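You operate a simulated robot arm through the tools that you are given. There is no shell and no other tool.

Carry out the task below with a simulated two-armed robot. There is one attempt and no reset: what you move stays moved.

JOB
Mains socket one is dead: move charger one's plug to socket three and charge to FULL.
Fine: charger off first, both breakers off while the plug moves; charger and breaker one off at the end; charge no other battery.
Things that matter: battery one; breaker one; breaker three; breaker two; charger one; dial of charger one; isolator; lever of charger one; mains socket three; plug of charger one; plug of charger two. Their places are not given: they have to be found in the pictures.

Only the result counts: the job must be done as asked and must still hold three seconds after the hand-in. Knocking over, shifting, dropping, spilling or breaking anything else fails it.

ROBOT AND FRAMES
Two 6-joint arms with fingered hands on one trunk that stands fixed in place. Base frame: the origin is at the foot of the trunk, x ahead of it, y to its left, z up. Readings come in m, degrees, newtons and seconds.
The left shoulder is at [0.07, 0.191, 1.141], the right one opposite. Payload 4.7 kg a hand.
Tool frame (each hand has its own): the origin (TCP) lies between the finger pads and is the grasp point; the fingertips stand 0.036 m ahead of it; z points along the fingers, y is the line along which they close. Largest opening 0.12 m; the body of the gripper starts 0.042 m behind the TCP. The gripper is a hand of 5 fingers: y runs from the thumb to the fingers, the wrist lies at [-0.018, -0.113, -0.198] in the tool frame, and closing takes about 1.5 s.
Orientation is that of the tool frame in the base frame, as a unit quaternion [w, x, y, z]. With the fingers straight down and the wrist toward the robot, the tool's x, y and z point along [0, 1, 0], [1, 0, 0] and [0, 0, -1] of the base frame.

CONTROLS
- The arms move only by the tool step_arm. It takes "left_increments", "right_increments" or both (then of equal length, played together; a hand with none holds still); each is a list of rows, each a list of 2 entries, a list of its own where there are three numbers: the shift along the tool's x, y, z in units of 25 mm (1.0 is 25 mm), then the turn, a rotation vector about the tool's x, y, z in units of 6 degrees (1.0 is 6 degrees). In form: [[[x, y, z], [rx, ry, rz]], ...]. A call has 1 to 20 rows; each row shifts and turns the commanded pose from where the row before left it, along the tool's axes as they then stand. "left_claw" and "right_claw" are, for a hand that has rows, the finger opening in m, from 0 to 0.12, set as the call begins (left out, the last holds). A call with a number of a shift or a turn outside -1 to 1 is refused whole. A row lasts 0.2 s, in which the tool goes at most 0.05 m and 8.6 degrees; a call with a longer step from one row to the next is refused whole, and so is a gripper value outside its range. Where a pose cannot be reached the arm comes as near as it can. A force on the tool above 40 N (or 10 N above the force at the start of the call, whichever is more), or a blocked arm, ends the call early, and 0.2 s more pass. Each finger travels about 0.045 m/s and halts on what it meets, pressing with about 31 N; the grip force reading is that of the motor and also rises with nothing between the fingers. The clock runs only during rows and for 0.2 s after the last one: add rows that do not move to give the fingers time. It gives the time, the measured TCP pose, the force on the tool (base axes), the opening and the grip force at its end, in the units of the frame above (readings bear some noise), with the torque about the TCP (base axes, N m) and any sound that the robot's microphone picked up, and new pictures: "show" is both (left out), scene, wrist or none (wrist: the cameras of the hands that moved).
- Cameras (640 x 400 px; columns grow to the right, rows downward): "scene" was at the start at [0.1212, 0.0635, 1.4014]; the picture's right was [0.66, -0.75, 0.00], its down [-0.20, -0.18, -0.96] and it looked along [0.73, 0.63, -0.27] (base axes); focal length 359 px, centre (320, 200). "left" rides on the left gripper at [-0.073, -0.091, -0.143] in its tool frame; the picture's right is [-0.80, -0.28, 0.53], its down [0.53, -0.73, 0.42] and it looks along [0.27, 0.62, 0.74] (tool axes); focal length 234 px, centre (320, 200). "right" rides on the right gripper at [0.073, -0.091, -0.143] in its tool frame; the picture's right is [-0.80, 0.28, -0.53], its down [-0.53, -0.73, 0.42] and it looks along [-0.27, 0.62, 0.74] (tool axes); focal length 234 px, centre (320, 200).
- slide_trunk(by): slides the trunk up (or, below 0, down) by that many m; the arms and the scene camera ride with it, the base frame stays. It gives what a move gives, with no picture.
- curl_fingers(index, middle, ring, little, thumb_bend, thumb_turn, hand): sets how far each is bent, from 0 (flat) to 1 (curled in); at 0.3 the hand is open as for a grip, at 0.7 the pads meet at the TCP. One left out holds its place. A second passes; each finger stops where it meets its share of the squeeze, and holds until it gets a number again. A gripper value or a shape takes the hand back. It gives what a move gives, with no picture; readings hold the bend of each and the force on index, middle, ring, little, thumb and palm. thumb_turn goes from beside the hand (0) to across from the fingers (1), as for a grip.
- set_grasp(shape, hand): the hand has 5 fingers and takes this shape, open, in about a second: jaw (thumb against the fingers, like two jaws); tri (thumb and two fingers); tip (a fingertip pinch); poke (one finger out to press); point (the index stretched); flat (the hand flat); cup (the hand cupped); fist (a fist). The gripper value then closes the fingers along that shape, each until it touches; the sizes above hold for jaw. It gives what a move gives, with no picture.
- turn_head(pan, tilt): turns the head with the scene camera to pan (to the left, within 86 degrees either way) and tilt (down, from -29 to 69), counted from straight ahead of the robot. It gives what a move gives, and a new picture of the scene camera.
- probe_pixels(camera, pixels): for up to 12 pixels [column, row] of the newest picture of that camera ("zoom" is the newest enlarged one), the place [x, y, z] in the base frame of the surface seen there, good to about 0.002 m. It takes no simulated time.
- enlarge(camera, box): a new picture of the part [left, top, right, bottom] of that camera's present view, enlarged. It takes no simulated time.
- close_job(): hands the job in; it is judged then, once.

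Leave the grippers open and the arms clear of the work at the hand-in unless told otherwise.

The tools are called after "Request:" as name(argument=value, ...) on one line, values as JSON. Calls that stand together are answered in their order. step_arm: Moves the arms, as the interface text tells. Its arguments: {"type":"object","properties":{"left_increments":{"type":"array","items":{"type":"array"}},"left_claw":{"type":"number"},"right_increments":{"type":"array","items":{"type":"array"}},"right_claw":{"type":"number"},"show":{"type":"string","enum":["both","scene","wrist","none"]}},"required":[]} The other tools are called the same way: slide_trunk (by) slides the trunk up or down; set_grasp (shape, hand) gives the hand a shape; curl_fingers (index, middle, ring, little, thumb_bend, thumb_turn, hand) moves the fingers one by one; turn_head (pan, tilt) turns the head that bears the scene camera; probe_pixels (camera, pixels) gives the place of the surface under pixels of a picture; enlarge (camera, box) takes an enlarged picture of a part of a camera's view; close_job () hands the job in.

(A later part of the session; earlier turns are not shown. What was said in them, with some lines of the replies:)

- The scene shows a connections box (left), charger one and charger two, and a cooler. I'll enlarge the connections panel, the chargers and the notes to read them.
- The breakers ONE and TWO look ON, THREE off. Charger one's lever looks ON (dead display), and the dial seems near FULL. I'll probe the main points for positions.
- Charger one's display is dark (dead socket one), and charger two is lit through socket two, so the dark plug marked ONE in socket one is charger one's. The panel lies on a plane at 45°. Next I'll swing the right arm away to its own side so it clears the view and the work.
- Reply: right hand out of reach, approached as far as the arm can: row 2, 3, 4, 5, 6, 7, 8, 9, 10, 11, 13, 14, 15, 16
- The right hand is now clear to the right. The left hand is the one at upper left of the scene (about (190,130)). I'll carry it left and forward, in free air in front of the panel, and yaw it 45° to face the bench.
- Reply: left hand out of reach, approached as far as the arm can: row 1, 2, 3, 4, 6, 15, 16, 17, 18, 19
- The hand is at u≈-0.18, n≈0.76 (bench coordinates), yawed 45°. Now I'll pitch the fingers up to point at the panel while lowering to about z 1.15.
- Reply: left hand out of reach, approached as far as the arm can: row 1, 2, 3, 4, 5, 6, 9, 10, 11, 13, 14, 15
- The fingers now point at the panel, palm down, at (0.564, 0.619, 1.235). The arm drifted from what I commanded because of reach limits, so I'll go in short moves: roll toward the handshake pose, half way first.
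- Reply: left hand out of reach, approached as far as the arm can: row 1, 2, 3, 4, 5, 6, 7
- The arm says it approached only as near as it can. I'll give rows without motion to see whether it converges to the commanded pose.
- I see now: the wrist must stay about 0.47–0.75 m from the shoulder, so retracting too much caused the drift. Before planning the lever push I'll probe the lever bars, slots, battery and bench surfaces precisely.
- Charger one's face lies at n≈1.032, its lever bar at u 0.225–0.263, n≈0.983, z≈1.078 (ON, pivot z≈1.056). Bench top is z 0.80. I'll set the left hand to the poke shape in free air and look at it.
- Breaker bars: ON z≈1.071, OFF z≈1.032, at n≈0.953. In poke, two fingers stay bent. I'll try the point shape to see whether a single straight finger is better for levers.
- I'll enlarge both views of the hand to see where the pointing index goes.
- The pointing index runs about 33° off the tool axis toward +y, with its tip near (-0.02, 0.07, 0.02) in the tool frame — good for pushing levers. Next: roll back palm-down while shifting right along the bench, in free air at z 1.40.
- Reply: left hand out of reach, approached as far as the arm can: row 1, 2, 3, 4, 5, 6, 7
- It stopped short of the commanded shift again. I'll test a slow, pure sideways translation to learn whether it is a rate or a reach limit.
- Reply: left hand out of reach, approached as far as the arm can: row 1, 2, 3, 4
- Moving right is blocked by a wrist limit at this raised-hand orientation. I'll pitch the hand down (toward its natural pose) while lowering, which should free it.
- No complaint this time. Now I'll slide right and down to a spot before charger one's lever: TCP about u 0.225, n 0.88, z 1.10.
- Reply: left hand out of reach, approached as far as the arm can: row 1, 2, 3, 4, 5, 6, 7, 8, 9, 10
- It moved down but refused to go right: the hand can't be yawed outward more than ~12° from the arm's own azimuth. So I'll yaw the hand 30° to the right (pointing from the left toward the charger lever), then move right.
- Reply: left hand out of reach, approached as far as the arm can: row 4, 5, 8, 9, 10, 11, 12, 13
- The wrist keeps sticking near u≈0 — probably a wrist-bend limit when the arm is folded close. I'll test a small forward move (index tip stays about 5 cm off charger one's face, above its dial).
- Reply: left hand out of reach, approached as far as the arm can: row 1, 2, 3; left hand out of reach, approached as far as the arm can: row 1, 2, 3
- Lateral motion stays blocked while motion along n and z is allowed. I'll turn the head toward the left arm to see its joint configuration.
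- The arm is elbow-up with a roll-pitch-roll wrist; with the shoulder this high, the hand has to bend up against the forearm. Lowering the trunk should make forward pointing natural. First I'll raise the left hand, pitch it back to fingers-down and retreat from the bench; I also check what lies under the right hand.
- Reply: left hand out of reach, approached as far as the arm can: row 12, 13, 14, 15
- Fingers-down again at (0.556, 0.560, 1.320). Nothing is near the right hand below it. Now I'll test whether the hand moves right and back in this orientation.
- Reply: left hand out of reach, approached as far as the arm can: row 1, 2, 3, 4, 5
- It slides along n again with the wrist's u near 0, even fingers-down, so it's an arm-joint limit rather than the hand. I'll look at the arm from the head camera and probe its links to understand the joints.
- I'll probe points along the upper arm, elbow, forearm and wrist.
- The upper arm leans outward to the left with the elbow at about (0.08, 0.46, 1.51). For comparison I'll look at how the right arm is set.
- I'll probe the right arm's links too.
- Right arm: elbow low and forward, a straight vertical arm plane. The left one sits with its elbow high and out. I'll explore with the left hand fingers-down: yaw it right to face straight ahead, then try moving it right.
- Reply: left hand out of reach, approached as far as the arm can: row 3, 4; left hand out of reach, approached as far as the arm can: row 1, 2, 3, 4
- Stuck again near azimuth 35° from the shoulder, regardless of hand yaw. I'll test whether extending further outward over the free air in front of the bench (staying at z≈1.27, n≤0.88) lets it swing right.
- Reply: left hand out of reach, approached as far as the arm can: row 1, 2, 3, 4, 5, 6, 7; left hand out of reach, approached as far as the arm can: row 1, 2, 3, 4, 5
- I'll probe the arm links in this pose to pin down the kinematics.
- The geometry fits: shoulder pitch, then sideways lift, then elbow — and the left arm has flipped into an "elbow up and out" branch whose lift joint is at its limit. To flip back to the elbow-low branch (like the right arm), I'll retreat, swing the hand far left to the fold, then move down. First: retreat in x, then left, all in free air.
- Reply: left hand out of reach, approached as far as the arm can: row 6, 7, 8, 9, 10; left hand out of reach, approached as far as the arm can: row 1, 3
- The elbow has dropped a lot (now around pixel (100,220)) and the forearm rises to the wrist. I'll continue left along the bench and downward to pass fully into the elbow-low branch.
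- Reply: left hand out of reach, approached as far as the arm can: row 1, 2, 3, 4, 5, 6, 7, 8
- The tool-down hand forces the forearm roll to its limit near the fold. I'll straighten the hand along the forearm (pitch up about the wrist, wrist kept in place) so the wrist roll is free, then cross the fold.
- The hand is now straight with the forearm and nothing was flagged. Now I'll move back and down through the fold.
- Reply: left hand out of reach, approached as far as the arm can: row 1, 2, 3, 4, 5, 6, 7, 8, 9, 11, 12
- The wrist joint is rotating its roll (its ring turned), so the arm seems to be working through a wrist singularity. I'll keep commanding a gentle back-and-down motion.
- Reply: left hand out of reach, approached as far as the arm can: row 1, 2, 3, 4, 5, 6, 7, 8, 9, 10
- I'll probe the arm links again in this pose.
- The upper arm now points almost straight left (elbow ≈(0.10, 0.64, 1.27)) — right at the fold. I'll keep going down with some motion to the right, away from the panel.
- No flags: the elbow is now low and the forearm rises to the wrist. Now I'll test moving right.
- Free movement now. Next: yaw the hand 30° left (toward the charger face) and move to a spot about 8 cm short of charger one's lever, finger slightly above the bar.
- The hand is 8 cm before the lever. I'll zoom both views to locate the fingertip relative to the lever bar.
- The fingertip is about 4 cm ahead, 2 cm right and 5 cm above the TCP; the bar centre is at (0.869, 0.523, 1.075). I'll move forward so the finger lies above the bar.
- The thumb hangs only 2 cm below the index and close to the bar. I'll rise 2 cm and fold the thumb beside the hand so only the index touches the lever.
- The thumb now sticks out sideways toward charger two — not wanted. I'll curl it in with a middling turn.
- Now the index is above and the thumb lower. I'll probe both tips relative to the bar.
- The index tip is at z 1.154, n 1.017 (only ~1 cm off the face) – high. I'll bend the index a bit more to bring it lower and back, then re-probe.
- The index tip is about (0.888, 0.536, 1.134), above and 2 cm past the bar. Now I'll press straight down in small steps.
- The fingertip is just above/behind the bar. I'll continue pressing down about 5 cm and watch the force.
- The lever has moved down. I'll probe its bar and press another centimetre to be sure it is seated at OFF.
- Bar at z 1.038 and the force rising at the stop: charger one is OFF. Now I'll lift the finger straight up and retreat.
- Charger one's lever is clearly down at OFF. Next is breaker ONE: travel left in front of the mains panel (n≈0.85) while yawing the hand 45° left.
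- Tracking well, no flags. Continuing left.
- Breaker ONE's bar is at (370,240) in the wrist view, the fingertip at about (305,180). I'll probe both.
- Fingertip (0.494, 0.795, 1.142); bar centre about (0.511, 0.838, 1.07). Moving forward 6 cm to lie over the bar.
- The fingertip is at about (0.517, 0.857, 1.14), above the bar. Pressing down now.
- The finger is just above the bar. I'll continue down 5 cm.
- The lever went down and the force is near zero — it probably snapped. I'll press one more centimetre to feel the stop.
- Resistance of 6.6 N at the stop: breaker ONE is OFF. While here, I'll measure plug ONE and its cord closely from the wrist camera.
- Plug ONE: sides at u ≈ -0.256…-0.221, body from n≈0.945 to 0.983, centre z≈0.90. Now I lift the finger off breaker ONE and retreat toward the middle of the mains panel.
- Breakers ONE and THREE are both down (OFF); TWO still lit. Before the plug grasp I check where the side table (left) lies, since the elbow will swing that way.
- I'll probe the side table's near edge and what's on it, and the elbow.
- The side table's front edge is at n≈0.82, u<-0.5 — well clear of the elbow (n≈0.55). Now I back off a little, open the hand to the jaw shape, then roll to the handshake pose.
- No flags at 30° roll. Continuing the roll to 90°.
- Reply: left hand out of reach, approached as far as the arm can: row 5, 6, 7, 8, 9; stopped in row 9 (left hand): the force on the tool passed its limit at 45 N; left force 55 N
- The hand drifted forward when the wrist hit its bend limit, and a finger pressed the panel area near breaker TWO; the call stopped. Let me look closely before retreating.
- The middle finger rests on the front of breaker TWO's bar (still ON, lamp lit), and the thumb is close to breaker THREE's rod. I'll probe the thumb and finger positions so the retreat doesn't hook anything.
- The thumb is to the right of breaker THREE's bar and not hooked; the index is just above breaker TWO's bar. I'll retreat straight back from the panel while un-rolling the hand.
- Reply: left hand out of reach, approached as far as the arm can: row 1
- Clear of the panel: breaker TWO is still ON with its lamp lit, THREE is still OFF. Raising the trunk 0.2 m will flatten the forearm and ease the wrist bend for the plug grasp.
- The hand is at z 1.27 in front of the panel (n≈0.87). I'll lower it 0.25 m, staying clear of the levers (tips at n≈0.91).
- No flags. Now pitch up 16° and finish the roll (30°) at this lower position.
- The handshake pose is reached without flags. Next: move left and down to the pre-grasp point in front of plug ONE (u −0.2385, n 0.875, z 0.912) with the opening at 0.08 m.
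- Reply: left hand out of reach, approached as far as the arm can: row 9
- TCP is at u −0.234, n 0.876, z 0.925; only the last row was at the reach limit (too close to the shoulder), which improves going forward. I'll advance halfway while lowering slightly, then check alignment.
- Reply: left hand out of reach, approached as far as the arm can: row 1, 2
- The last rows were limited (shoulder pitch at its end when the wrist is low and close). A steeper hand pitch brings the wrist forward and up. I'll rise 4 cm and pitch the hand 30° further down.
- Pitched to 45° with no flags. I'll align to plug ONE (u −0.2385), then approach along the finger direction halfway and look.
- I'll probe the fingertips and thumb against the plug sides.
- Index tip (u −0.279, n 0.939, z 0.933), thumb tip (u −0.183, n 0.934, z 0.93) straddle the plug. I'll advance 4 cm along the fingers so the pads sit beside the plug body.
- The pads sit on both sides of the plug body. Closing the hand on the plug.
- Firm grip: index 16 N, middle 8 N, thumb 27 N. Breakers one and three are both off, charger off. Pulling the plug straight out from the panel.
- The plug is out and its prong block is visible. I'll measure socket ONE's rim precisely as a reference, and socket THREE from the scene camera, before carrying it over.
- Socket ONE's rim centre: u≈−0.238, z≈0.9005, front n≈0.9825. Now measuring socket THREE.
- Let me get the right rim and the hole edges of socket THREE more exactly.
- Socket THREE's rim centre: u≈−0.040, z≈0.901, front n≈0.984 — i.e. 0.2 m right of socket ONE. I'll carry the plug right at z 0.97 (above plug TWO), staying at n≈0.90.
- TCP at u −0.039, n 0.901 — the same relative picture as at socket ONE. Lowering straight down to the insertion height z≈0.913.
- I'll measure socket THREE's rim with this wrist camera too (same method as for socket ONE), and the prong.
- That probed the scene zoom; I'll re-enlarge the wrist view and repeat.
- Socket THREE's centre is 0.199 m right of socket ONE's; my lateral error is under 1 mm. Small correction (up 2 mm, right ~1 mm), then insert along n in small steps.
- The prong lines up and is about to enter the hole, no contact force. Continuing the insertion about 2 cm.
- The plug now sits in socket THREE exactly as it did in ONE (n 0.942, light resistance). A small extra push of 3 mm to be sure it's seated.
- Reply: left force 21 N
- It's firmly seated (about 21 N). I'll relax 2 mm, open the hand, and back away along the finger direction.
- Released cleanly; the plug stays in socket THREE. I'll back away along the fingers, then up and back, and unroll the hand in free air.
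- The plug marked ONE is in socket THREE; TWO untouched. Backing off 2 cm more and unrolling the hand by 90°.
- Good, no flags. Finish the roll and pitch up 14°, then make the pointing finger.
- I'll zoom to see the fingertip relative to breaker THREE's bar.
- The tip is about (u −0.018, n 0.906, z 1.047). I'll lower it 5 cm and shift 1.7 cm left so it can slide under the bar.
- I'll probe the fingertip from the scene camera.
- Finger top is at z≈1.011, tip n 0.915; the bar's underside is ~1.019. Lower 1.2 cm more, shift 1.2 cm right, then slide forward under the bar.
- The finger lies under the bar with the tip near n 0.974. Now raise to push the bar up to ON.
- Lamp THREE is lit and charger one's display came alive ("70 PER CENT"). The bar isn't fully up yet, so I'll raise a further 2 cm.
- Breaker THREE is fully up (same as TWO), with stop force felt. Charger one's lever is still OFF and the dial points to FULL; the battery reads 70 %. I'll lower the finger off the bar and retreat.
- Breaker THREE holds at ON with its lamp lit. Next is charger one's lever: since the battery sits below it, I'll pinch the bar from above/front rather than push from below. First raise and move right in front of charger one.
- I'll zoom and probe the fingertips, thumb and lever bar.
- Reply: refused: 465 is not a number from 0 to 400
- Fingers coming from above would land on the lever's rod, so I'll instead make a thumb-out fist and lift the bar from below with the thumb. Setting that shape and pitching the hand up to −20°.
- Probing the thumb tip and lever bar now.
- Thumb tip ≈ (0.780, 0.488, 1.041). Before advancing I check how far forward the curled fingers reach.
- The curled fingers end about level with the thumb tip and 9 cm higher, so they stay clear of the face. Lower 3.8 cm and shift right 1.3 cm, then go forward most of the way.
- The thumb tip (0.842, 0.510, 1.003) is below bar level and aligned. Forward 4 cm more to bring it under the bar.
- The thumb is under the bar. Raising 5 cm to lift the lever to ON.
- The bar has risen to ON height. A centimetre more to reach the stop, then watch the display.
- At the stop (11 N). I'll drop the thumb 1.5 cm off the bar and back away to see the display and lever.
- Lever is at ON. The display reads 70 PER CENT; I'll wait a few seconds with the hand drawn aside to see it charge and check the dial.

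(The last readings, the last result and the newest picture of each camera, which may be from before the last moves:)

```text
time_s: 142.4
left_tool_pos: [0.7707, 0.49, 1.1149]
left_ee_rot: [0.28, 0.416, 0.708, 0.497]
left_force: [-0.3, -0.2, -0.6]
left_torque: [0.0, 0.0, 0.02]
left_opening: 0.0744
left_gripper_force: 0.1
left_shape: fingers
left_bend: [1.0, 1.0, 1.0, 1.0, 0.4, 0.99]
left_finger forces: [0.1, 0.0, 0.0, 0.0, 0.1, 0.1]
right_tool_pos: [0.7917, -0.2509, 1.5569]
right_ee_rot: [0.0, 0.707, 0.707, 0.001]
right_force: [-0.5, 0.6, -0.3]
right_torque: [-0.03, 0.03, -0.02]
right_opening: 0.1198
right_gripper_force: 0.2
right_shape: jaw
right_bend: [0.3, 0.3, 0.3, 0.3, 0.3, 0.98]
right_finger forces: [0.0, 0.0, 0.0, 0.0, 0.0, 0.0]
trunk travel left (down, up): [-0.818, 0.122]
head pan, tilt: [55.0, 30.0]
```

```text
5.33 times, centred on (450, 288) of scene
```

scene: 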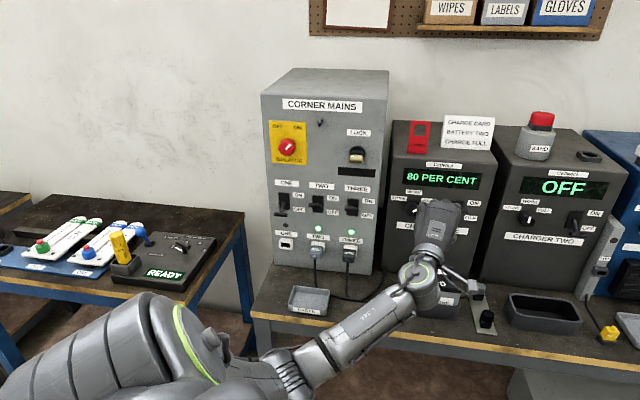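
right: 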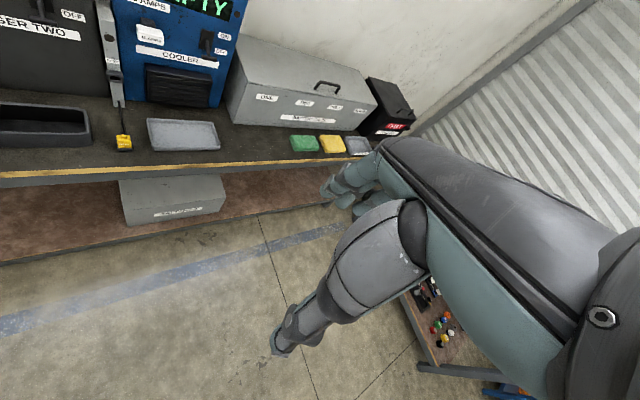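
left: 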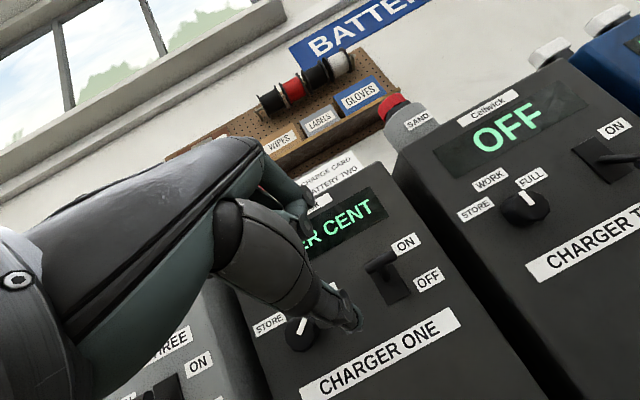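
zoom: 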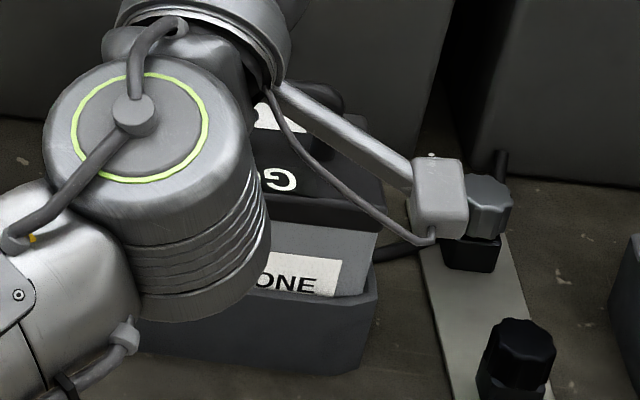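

It's charging (80 %). While it continues, I'll prepare the pointing finger for switching the lever OFF later, and keep watching.

Request:
set_grasp(hand="left", shape="point")

Request:
curl_fingers(hand="left", index=0.25, thumb_bend=0.6, thumb_turn=1.0)

Request:
step_arm(left_increments=[[[0, 0, 0], [0.875, 0, 0]], [[0, 0, 0], [0.875, 0, 0]], [[0, 0, 0], [0, 0, 0]], [[0, 0, 0], [0, 0, 0]], [[0, 0, 0], [0, 0, 0]]], show="both")

Request:
enlarge(camera="scene", box=[380, 150, 500, 225])

```text
time_s: 143.3
left_tool_pos: [0.7714, 0.4903, 1.1144]
left_ee_rot: [0.28, 0.416, 0.708, 0.498]
left_force: [0.8, -0.5, -0.5]
left_torque: [-0.01, 0.02, 0.01]
left_opening: 0.1145
left_gripper_force: 0.0
left_shape: point
left_bend: [0.19, 1.0, 1.0, 1.0, 0.98, 0.88]
left_finger forces: [0.0, 0.1, 0.0, 0.0, 0.0, 0.0]
right_tool_pos: [0.7919, -0.252, 1.5578]
right_ee_rot: [0.0, 0.707, 0.707, 0.0]
right_force: [0.4, 0.1, -0.4]
right_torque: [0.03, -0.04, -0.02]
right_opening: 0.1199
right_gripper_force: 0.1
right_shape: jaw
right_bend: [0.3, 0.3, 0.3, 0.3, 0.3, 0.98]
right_finger forces: [0.0, 0.0, 0.0, 0.0, 0.0, 0.0]
trunk travel left (down, up): [-0.818, 0.122]
head pan, tilt: [55.0, 30.0]
```

```text
time_s: 144.3
left_tool_pos: [0.7701, 0.4896, 1.1151]
left_ee_rot: [0.28, 0.416, 0.708, 0.497]
left_force: [0.6, 0.4, 0.5]
left_torque: [-0.03, -0.01, 0.0]
left_opening: 0.0864
left_gripper_force: 0.0
left_shape: fingers
left_bend: [0.25, 1.0, 1.0, 1.0, 0.6, 1.0]
left_finger forces: [0.1, 0.0, 0.0, 0.0, 0.1, 0.1]
right_tool_pos: [0.7923, -0.2509, 1.5579]
right_ee_rot: [0.0, 0.707, 0.708, -0.001]
right_force: [-0.3, 0.1, -0.3]
right_torque: [-0.01, 0.0, 0.02]
right_opening: 0.1198
right_gripper_force: 0.0
right_shape: jaw
right_bend: [0.3, 0.3, 0.3, 0.3, 0.3, 0.98]
right_finger forces: [0.0, 0.0, 0.0, 0.0, 0.1, 0.0]
trunk travel left (down, up): [-0.818, 0.122]
head pan, tilt: [55.0, 30.0]
```

```text
time_s: 145.6
left_tool_pos: [0.7708, 0.4895, 1.1147]
left_ee_rot: [0.241, 0.441, 0.75, 0.43]
left_force: [0.0, -0.1, 0.4]
left_torque: [0.06, -0.01, -0.01]
left_opening: 0.0866
left_gripper_force: 0.1
left_shape: fingers
left_bend: [0.25, 1.0, 1.0, 1.0, 0.6, 1.0]
left_finger forces: [0.0, 0.1, 0.0, 0.0, 0.0, 0.1]
right_tool_pos: [0.7917, -0.2502, 1.5559]
right_ee_rot: [0.0, 0.707, 0.707, 0.0]
right_force: [0.5, 0.2, 0.3]
right_torque: [0.02, 0.01, -0.02]
right_opening: 0.1196
right_gripper_force: 0.0
right_shape: jaw
right_bend: [0.3, 0.3, 0.3, 0.3, 0.3, 0.98]
right_finger forces: [0.1, 0.0, 0.0, 0.1, 0.0, 0.0]
trunk travel left (down, up): [-0.818, 0.122]
head pan, tilt: [55.0, 30.0]
```

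scene: 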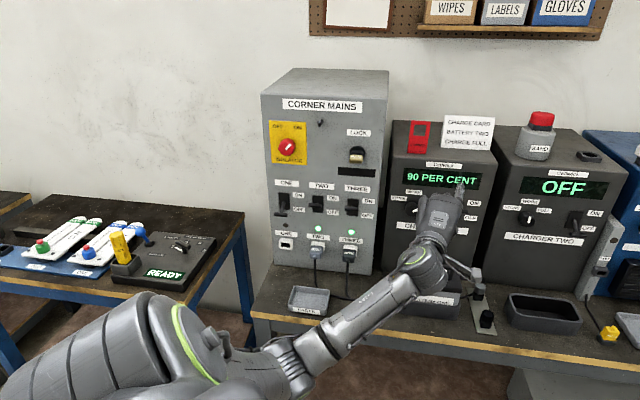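
left: 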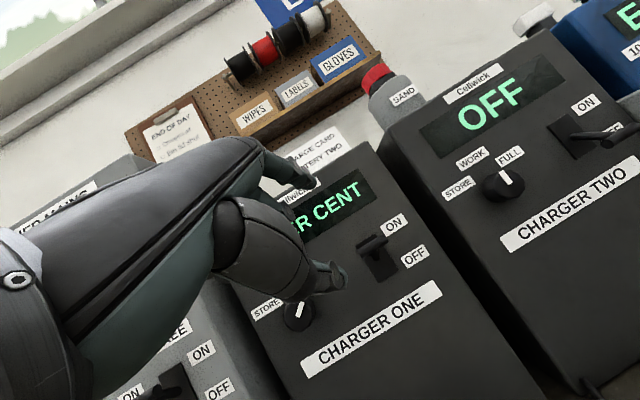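

```text
5.33 times, centred on (440, 188) of scene
```

zoom: 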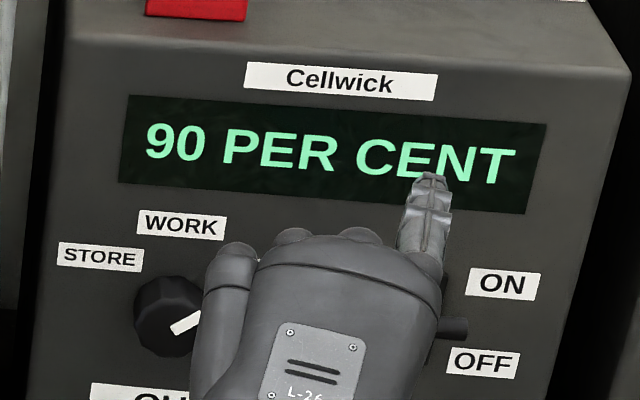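

90 % and rising, so the dial is indeed on FULL. Waiting four more seconds.

Request:
step_arm(left_increments=[[[0, 0, 0], [0, 0, 0]], [[0, 0, 0], [0, 0, 0]], [[0, 0, 0], [0, 0, 0]], [[0, 0, 0], [0, 0, 0]], [[0, 0, 0], [0, 0, 0]], [[0, 0, 0], [0, 0, 0]], [[0, 0, 0], [0, 0, 0]], [[0, 0, 0], [0, 0, 0]], [[0, 0, 0], [0, 0, 0]], [[0, 0, 0], [0, 0, 0]], [[0, 0, 0], [0, 0, 0]], [[0, 0, 0], [0, 0, 0]], [[0, 0, 0], [0, 0, 0]], [[0, 0, 0], [0, 0, 0]], [[0, 0, 0], [0, 0, 0]], [[0, 0, 0], [0, 0, 0]], [[0, 0, 0], [0, 0, 0]], [[0, 0, 0], [0, 0, 0]]], show="scene")

Request:
enlarge(camera="scene", box=[380, 150, 500, 225])

```text
time_s: 149.3
left_tool_pos: [0.7708, 0.4905, 1.116]
left_ee_rot: [0.241, 0.44, 0.751, 0.43]
left_force: [0.0, 0.8, 1.0]
left_torque: [-0.01, -0.02, 0.0]
left_opening: 0.0863
left_gripper_force: 0.2
left_shape: fingers
left_bend: [0.25, 1.0, 1.0, 1.0, 0.6, 1.0]
left_finger forces: [0.1, 0.0, 0.0, 0.1, 0.0, 0.0]
right_tool_pos: [0.7909, -0.2512, 1.5567]
right_ee_rot: [0.0, 0.707, 0.707, 0.0]
right_force: [0.6, -0.4, -0.4]
right_torque: [0.03, -0.03, 0.0]
right_opening: 0.1195
right_gripper_force: 0.2
right_shape: jaw
right_bend: [0.3, 0.3, 0.3, 0.3, 0.3, 0.98]
right_finger forces: [0.0, 0.0, 0.0, 0.0, 0.0, 0.1]
trunk travel left (down, up): [-0.818, 0.122]
head pan, tilt: [55.0, 30.0]
```

scene: 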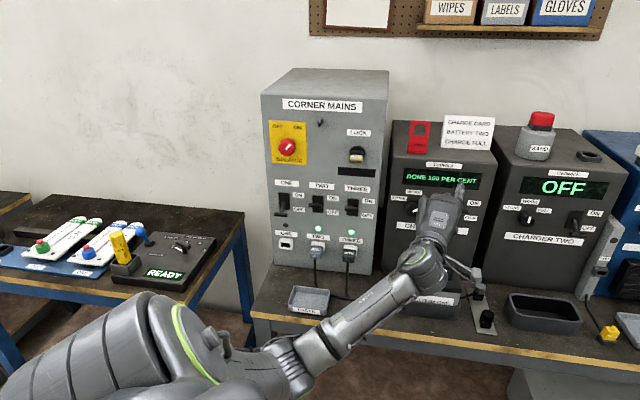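

```text
5.33 times, centred on (440, 188) of scene
```

zoom: 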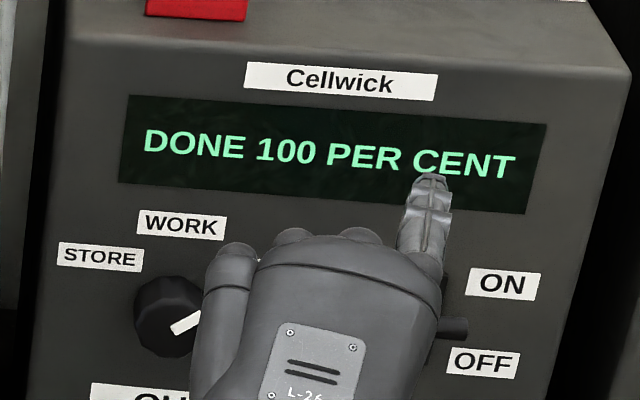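

"DONE 100 PER CENT". Now switch charger one OFF: position the index over the bar just as before.

Request:
step_arm(left_increments=[[[0, 0.25, 0.72], [0, 0, 0]], [[0, 0.25, 0.72], [0, 0, 0]], [[0, 0.25, 0.72], [0, 0, 0]], [[0, 0.25, 0.72], [0, 0, 0]]], show="wrist")

Request:
probe_pixels(camera="left", pixels=[[308, 175], [312, 178], [303, 172], [345, 280], [340, 275], [345, 238], [355, 232], [362, 228]])

Request:
enlarge(camera="left", box=[240, 140, 440, 265])

```text
time_s: 150.3
left_tool_pos: [0.8364, 0.5277, 1.0966]
left_ee_rot: [0.241, 0.44, 0.75, 0.43]
left_force: [-0.6, -0.8, 0.1]
left_torque: [-0.01, 0.03, -0.02]
left_opening: 0.0865
left_gripper_force: 0.0
left_shape: fingers
left_bend: [0.25, 1.0, 1.0, 1.0, 0.6, 1.0]
left_finger forces: [0.0, 0.0, 0.0, 0.0, 0.1, 0.0]
right_tool_pos: [0.7931, -0.2497, 1.5557]
right_ee_rot: [0.0, 0.707, 0.707, 0.0]
right_force: [-0.2, 0.6, -0.3]
right_torque: [-0.07, -0.02, 0.0]
right_opening: 0.1197
right_gripper_force: 0.0
right_shape: jaw
right_bend: [0.3, 0.3, 0.3, 0.3, 0.3, 0.98]
right_finger forces: [0.1, 0.0, 0.0, 0.0, 0.1, 0.0]
trunk travel left (down, up): [-0.818, 0.122]
head pan, tilt: [55.0, 30.0]
```

left: 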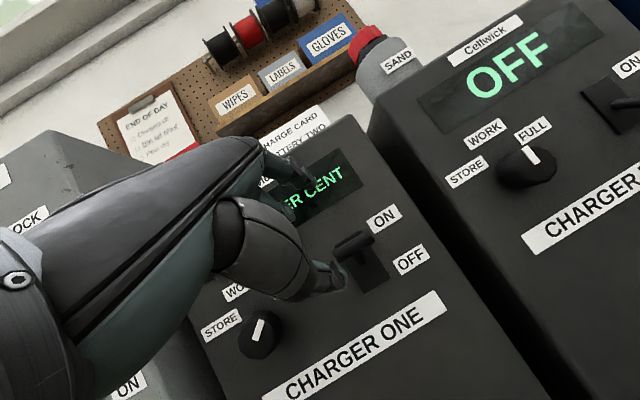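

```text
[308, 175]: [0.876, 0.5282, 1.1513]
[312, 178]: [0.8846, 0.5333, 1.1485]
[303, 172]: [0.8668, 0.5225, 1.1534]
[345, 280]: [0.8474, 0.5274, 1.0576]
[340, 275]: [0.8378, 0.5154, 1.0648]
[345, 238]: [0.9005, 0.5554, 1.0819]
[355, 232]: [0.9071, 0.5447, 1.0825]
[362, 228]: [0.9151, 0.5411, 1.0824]
```

```text
3.20 times, centred on (340, 202) of left
```

zoom: 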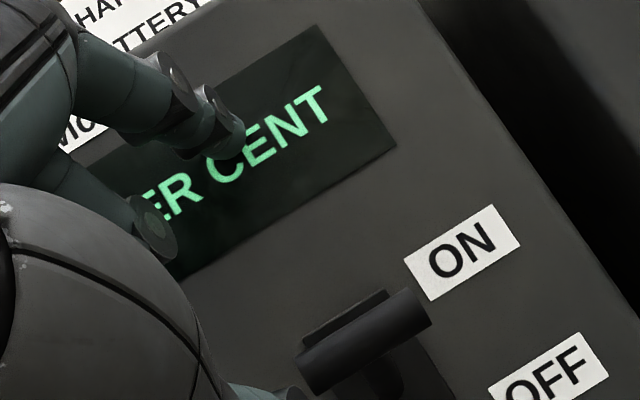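

Same geometry as the first time. Pressing down.

Request:
step_arm(left_increments=[[[0, -0.343, 0.206], [0, 0, 0]], [[0, -0.343, 0.206], [0, 0, 0]], [[0, -0.343, 0.206], [0, 0, 0]], [[0, -0.343, 0.206], [0, 0, 0]], [[0, -0.343, 0.206], [0, 0, 0]], [[0, -0.343, 0.206], [0, 0, 0]], [[0, -0.343, 0.206], [0, 0, 0]], [[0, -0.343, 0.206], [0, 0, 0]], [[0, -0.343, 0.206], [0, 0, 0]], [[0, -0.343, 0.206], [0, 0, 0]]], show="both")

Request:
enlarge(camera="scene", box=[380, 150, 500, 225])

Request:
enlarge(camera="left", box=[240, 100, 440, 225])

```text
time_s: 152.6
left_tool_pos: [0.8328, 0.5271, 1.0006]
left_ee_rot: [0.242, 0.44, 0.75, 0.43]
left_force: [-2.6, -1.2, 4.7]
left_torque: [0.14, -0.33, -0.02]
left_opening: 0.092
left_gripper_force: 1.9
left_shape: fingers
left_bend: [0.23, 1.0, 1.0, 1.0, 0.6, 1.0]
left_finger forces: [4.3, 0.0, 0.1, 0.0, 0.0, 0.1]
right_tool_pos: [0.7909, -0.2511, 1.5578]
right_ee_rot: [0.0, 0.707, 0.707, 0.0]
right_force: [0.2, 0.6, -0.2]
right_torque: [0.0, -0.02, 0.0]
right_opening: 0.1196
right_gripper_force: 0.0
right_shape: jaw
right_bend: [0.3, 0.3, 0.3, 0.3, 0.3, 0.98]
right_finger forces: [0.0, 0.0, 0.0, 0.0, 0.0, 0.0]
trunk travel left (down, up): [-0.818, 0.122]
head pan, tilt: [55.0, 30.0]
```

scene: 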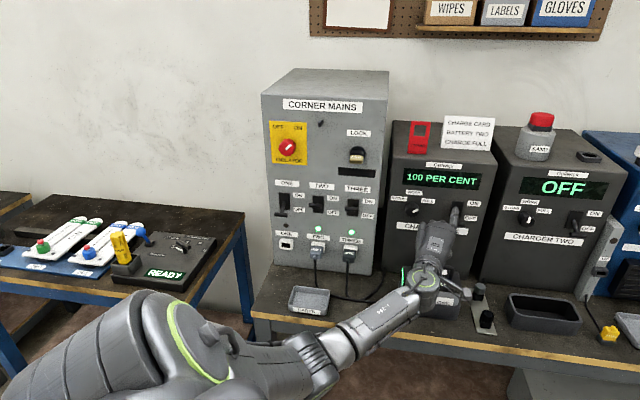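
left: 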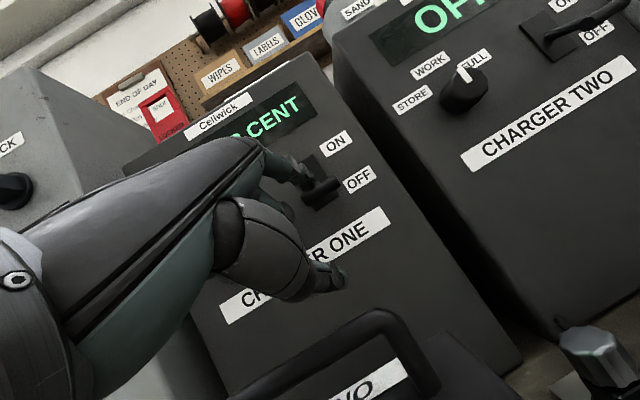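

```text
5.33 times, centred on (440, 188) of scene
```

zoom: 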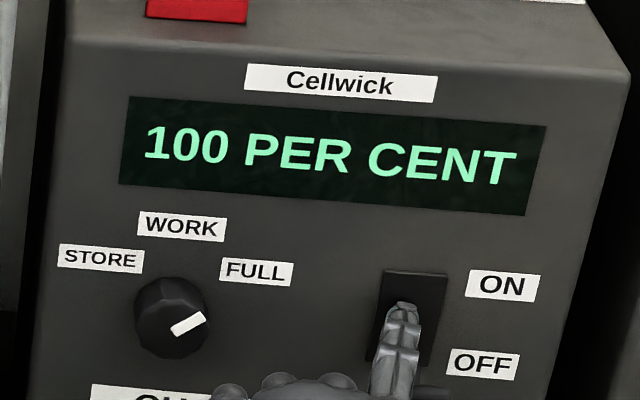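

```text
3.20 times, centred on (340, 162) of left
```

zoom: 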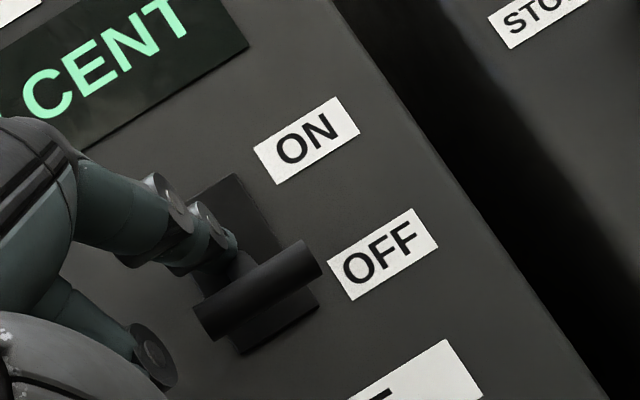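

Display changed from "DONE 100" to "100 PER CENT", so the charger is off. One more centimetre to reach the stop, then lift away and retreat.

Request:
step_arm(left_increments=[[[0, -0.343, 0.206], [0, 0, 0]]], show="none")

Request:
step_arm(left_increments=[[[0, 0.686, -0.412], [0, 0, 0]], [[0, 0.686, -0.412], [0, 0, 0]], [[0, 0.686, -0.412], [0, 0, 0]], [[0, 0.686, -0.412], [0, 0, 0]], [[0, 0.686, -0.412], [0, 0, 0]], [[0, 0.686, -0.412], [0, 0, 0]], [[0, -0.412, -0.686], [0, 0, 0]], [[0, -0.412, -0.686], [0, 0, 0]], [[0, -0.412, -0.686], [0, 0, 0]], [[0, -0.412, -0.686], [0, 0, 0]], [[0, -0.412, -0.686], [0, 0, 0]], [[0, -0.412, -0.686], [0, 0, 0]]], show="both")

Request:
enlarge(camera="scene", box=[380, 150, 500, 225])

Request:
enlarge(camera="scene", box=[255, 170, 415, 270])

```text
time_s: 152.9
left_tool_pos: [0.8325, 0.5279, 0.9925]
left_ee_rot: [0.243, 0.44, 0.749, 0.431]
left_force: [-3.1, -0.9, 9.6]
left_torque: [0.33, -0.72, -0.01]
left_opening: 0.0975
left_gripper_force: 5.0
left_shape: fingers
left_bend: [0.21, 1.0, 1.0, 1.0, 0.6, 1.0]
left_finger forces: [9.2, 0.1, 0.0, 0.0, 0.0, 0.0]
right_tool_pos: [0.7892, -0.2528, 1.5582]
right_ee_rot: [0.0, 0.707, 0.707, 0.001]
right_force: [0.6, -0.4, -0.1]
right_torque: [-0.01, -0.02, -0.02]
right_opening: 0.1198
right_gripper_force: 0.0
right_shape: jaw
right_bend: [0.3, 0.3, 0.3, 0.3, 0.3, 0.98]
right_finger forces: [0.0, 0.1, 0.0, 0.0, 0.0, 0.0]
trunk travel left (down, up): [-0.818, 0.122]
head pan, tilt: [55.0, 30.0]
```

```text
time_s: 155.6
left_tool_pos: [0.7297, 0.4673, 1.1103]
left_ee_rot: [0.242, 0.44, 0.75, 0.43]
left_force: [0.2, -0.2, -0.3]
left_torque: [0.0, -0.04, -0.03]
left_opening: 0.0867
left_gripper_force: 0.0
left_shape: fingers
left_bend: [0.25, 1.0, 1.0, 1.0, 0.6, 1.0]
left_finger forces: [0.0, 0.1, 0.1, 0.1, 0.1, 0.1]
right_tool_pos: [0.7929, -0.2511, 1.5572]
right_ee_rot: [0.0, 0.708, 0.707, 0.0]
right_force: [-0.5, -1.0, 0.4]
right_torque: [-0.01, 0.0, -0.01]
right_opening: 0.1197
right_gripper_force: 0.2
right_shape: jaw
right_bend: [0.3, 0.3, 0.3, 0.3, 0.3, 0.98]
right_finger forces: [0.0, 0.1, 0.0, 0.0, 0.0, 0.0]
trunk travel left (down, up): [-0.818, 0.122]
head pan, tilt: [55.0, 30.0]
```

scene: 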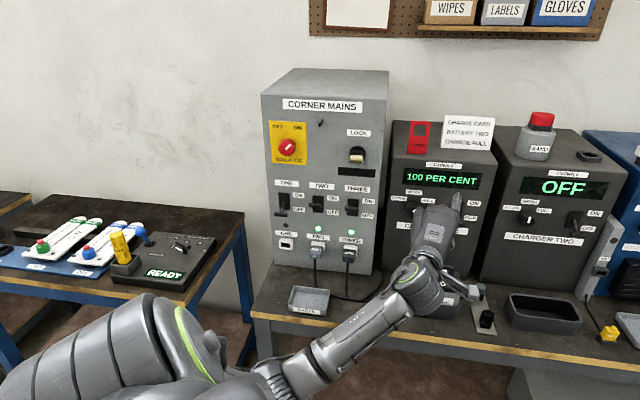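
left: 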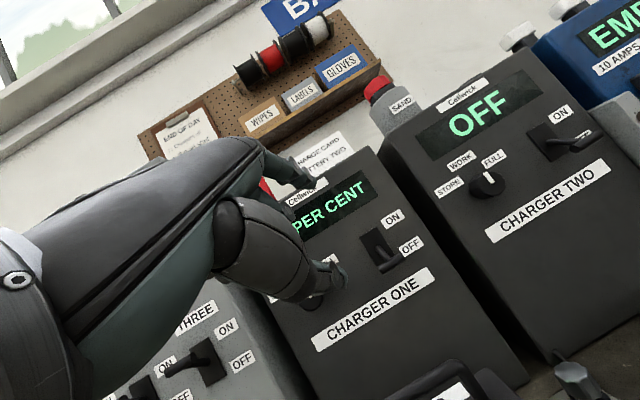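

```text
5.33 times, centred on (440, 188) of scene
```

zoom: 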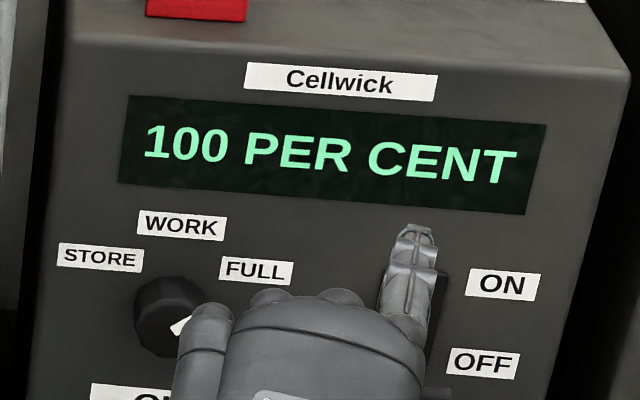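

```text
4.00 times, centred on (335, 220) of scene
```

zoom: 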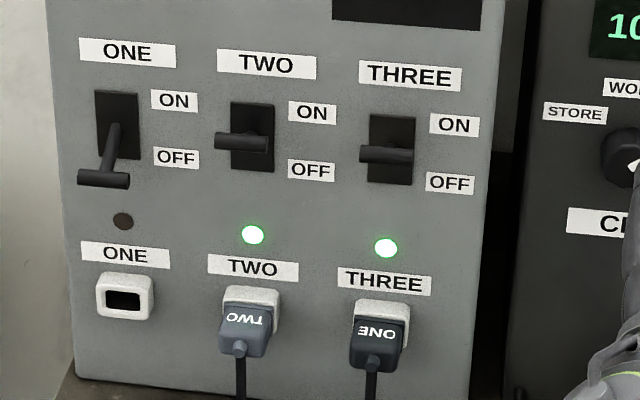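

Everything is as asked: breaker ONE off with its socket empty, THREE on with plug ONE in it, TWO untouched, charger one OFF at 100 PER CENT. Now I'll raise and withdraw the left arm clear of the bench and open the hand.

Request:
step_arm(left_increments=[[[0, 0.771, -0.464], [0, 0, 0]], [[0, 0.771, -0.464], [0, 0, 0]], [[0, 0.771, -0.464], [0, 0, 0]], [[0, 0.771, -0.464], [0, 0, 0]], [[0, 0.771, -0.464], [0, 0, 0]], [[0, 0.771, -0.464], [0, 0, 0]], [[0, -0.464, -0.771], [0, 0, 0]], [[0, -0.464, -0.771], [0, 0, 0]], [[0, -0.464, -0.771], [0, 0, 0]], [[0, -0.464, -0.771], [0, 0, 0]], [[0, -0.464, -0.771], [0, 0, 0]]], show="none")

Request:
set_grasp(hand="left", shape="jaw")

Request:
turn_head(pan=40, tilt=30)

```text
time_s: 157.9
left_tool_pos: [0.6328, 0.408, 1.2454]
left_ee_rot: [0.243, 0.442, 0.75, 0.429]
left_force: [-0.3, 1.2, 0.0]
left_torque: [0.01, -0.04, 0.01]
left_opening: 0.0865
left_gripper_force: 0.1
left_shape: fingers
left_bend: [0.25, 1.0, 1.0, 1.0, 0.6, 1.0]
left_finger forces: [0.0, 0.0, 0.0, 0.0, 0.0, 0.0]
right_tool_pos: [0.7915, -0.2513, 1.5578]
right_ee_rot: [0.0, 0.708, 0.706, 0.0]
right_force: [0.1, 0.7, 0.7]
right_torque: [0.03, -0.01, 0.0]
right_opening: 0.1197
right_gripper_force: 0.1
right_shape: jaw
right_bend: [0.3, 0.3, 0.3, 0.3, 0.3, 0.98]
right_finger forces: [0.0, 0.0, 0.0, 0.1, 0.1, 0.0]
trunk travel left (down, up): [-0.818, 0.122]
head pan, tilt: [55.0, 30.0]
```

```text
time_s: 158.8
left_tool_pos: [0.6351, 0.4092, 1.2439]
left_ee_rot: [0.241, 0.44, 0.751, 0.429]
left_force: [-0.3, -0.7, -0.1]
left_torque: [0.01, 0.0, 0.01]
left_opening: 0.1198
left_gripper_force: 0.1
left_shape: jaw
left_bend: [0.3, 0.3, 0.3, 0.3, 0.3, 0.98]
left_finger forces: [0.0, 0.1, 0.1, 0.0, 0.0, 0.0]
right_tool_pos: [0.792, -0.2511, 1.5567]
right_ee_rot: [0.0, 0.707, 0.707, 0.001]
right_force: [-0.4, 0.1, 0.2]
right_torque: [-0.02, -0.02, -0.01]
right_opening: 0.1193
right_gripper_force: 0.1
right_shape: jaw
right_bend: [0.3, 0.3, 0.3, 0.3, 0.3, 0.98]
right_finger forces: [0.0, 0.1, 0.0, 0.0, 0.0, 0.0]
trunk travel left (down, up): [-0.818, 0.122]
head pan, tilt: [55.0, 30.0]
```

```text
time_s: 159.6
left_tool_pos: [0.6346, 0.4097, 1.2459]
left_ee_rot: [0.24, 0.44, 0.751, 0.43]
left_force: [-0.4, 0.5, 0.4]
left_torque: [0.01, -0.01, 0.0]
left_opening: 0.1196
left_gripper_force: 0.1
left_shape: jaw
left_bend: [0.3, 0.3, 0.3, 0.3, 0.3, 0.98]
left_finger forces: [0.0, 0.0, 0.1, 0.0, 0.1, 0.1]
right_tool_pos: [0.7921, -0.2511, 1.5583]
right_ee_rot: [0.0, 0.707, 0.707, 0.0]
right_force: [-0.1, -1.0, 0.1]
right_torque: [0.0, 0.01, 0.01]
right_opening: 0.1196
right_gripper_force: 0.1
right_shape: jaw
right_bend: [0.3, 0.3, 0.3, 0.3, 0.3, 0.98]
right_finger forces: [0.0, 0.0, 0.1, 0.0, 0.0, 0.1]
trunk travel left (down, up): [-0.818, 0.122]
head pan, tilt: [40.0, 30.0]
```

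scene: 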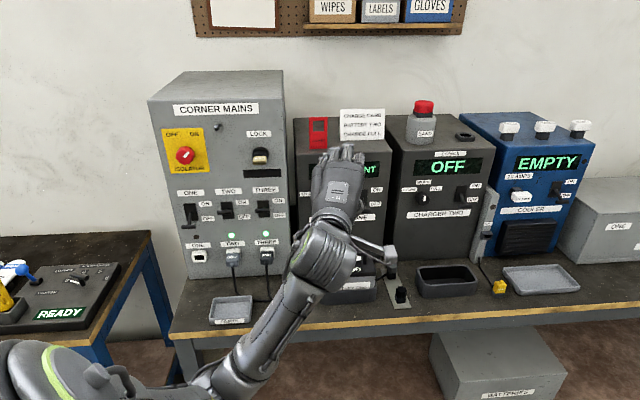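

The hand hides charger one from the head camera; I'll shift it left in free air to check the final state.

Request:
step_arm(left_increments=[[[0.9, -0.3, -0.4], [0, 0, 0]], [[0.9, -0.3, -0.4], [0, 0, 0]], [[0.9, -0.2, -0.3], [0, 0, 0]], [[0.9, -0.2, -0.3], [0, 0, 0]], [[0.9, -0.2, -0.3], [0, 0, 0]], [[0.9, -0.2, -0.3], [0, 0, 0]]], show="scene")

Request:
enlarge(camera="scene", box=[280, 130, 440, 230])

Request:
enlarge(camera="scene", box=[280, 220, 440, 320])

Request:
enlarge(camera="scene", box=[150, 120, 310, 220])

```text
time_s: 161.0
left_tool_pos: [0.5329, 0.5073, 1.2335]
left_ee_rot: [0.242, 0.44, 0.75, 0.43]
left_force: [-0.1, -0.3, 0.3]
left_torque: [0.01, -0.01, 0.03]
left_opening: 0.1197
left_gripper_force: 0.1
left_shape: jaw
left_bend: [0.3, 0.3, 0.3, 0.3, 0.3, 0.98]
left_finger forces: [0.0, 0.0, 0.1, 0.0, 0.1, 0.0]
left hand out of reach, approached as far as the arm can: row 4, 5, 6
right_tool_pos: [0.7905, -0.2501, 1.5585]
right_ee_rot: [0.001, 0.708, 0.706, 0.001]
right_force: [-0.3, -0.3, 0.2]
right_torque: [-0.01, -0.05, 0.02]
right_opening: 0.1197
right_gripper_force: 0.1
right_shape: jaw
right_bend: [0.3, 0.3, 0.3, 0.3, 0.3, 0.98]
right_finger forces: [0.1, 0.1, 0.1, 0.1, 0.0, 0.0]
trunk travel left (down, up): [-0.818, 0.122]
head pan, tilt: [40.0, 30.0]
```

scene: 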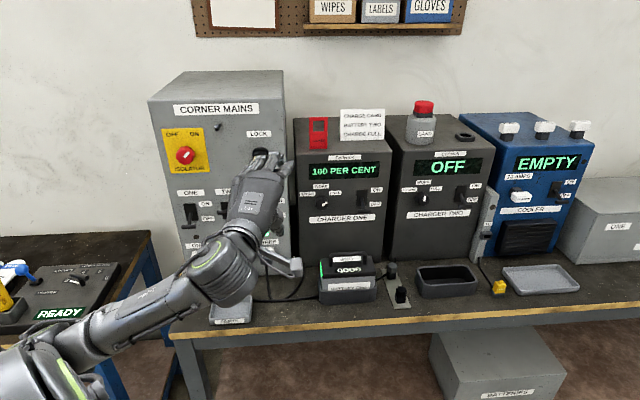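

```text
4.00 times, centred on (360, 180) of scene
```

zoom: 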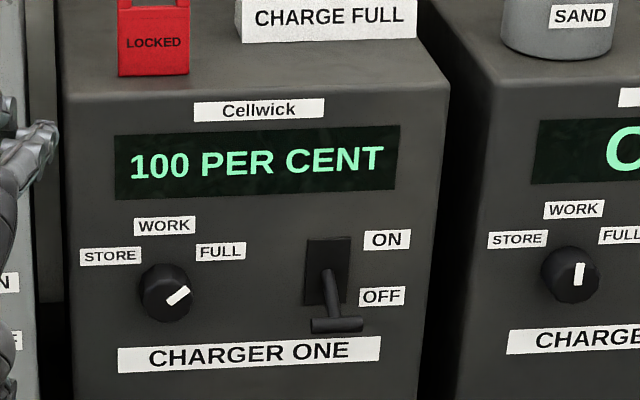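

```text
4.00 times, centred on (360, 270) of scene
```

zoom: 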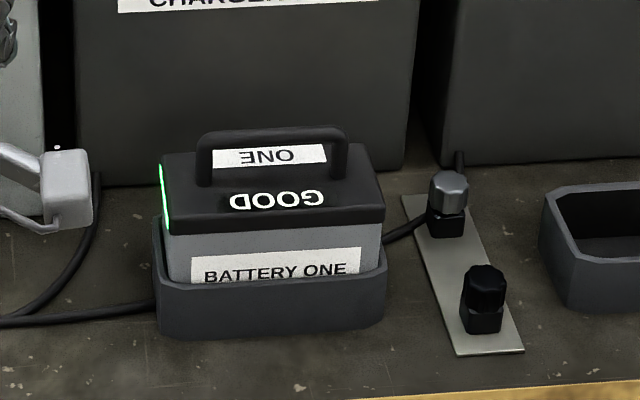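

```text
4.00 times, centred on (230, 170) of scene
```

zoom: 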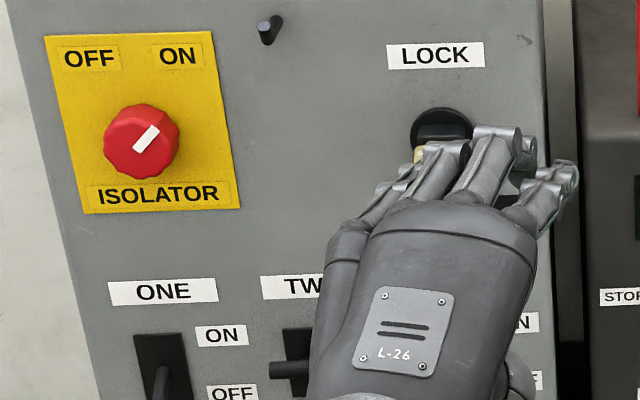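

Final check: charger one OFF with the lever down, dial on FULL, battery one at 100 PER CENT; breaker ONE off, TWO and THREE on, isolator still ON, plug ONE in socket three, charger two OFF and untouched, tray and battery in place. Both hands are open and clear of the bench. Handing in.

Request:
close_job()

```text
The job is handed in.
```

The job is done and handed in. Charger one's plug is now in mains socket three, and battery one is charged to full; the display read "DONE 100 PER CENT".

- **Order:** I switched charger one off first, then breaker one. Breaker three was already off, so both were off while the plug moved. Then I turned breaker three on and charged with the dial on FULL.
- **End state:** Charger one and breaker one are off. Breaker three is still on, because you did not ask for it to go off.
- **Left alone:** The isolator is still ON, plug two is still in socket two, and charger two stayed off, so no other battery was charged.
- **One slip:** While I was turning the hand for the plug grasp, it drifted forward and a finger pressed on breaker two's lever with about 50 N. The lever stayed at ON with its lamp lit.

Both hands are open and clear of the bench. The last pictures before hand-in showed nothing else shifted or knocked over.
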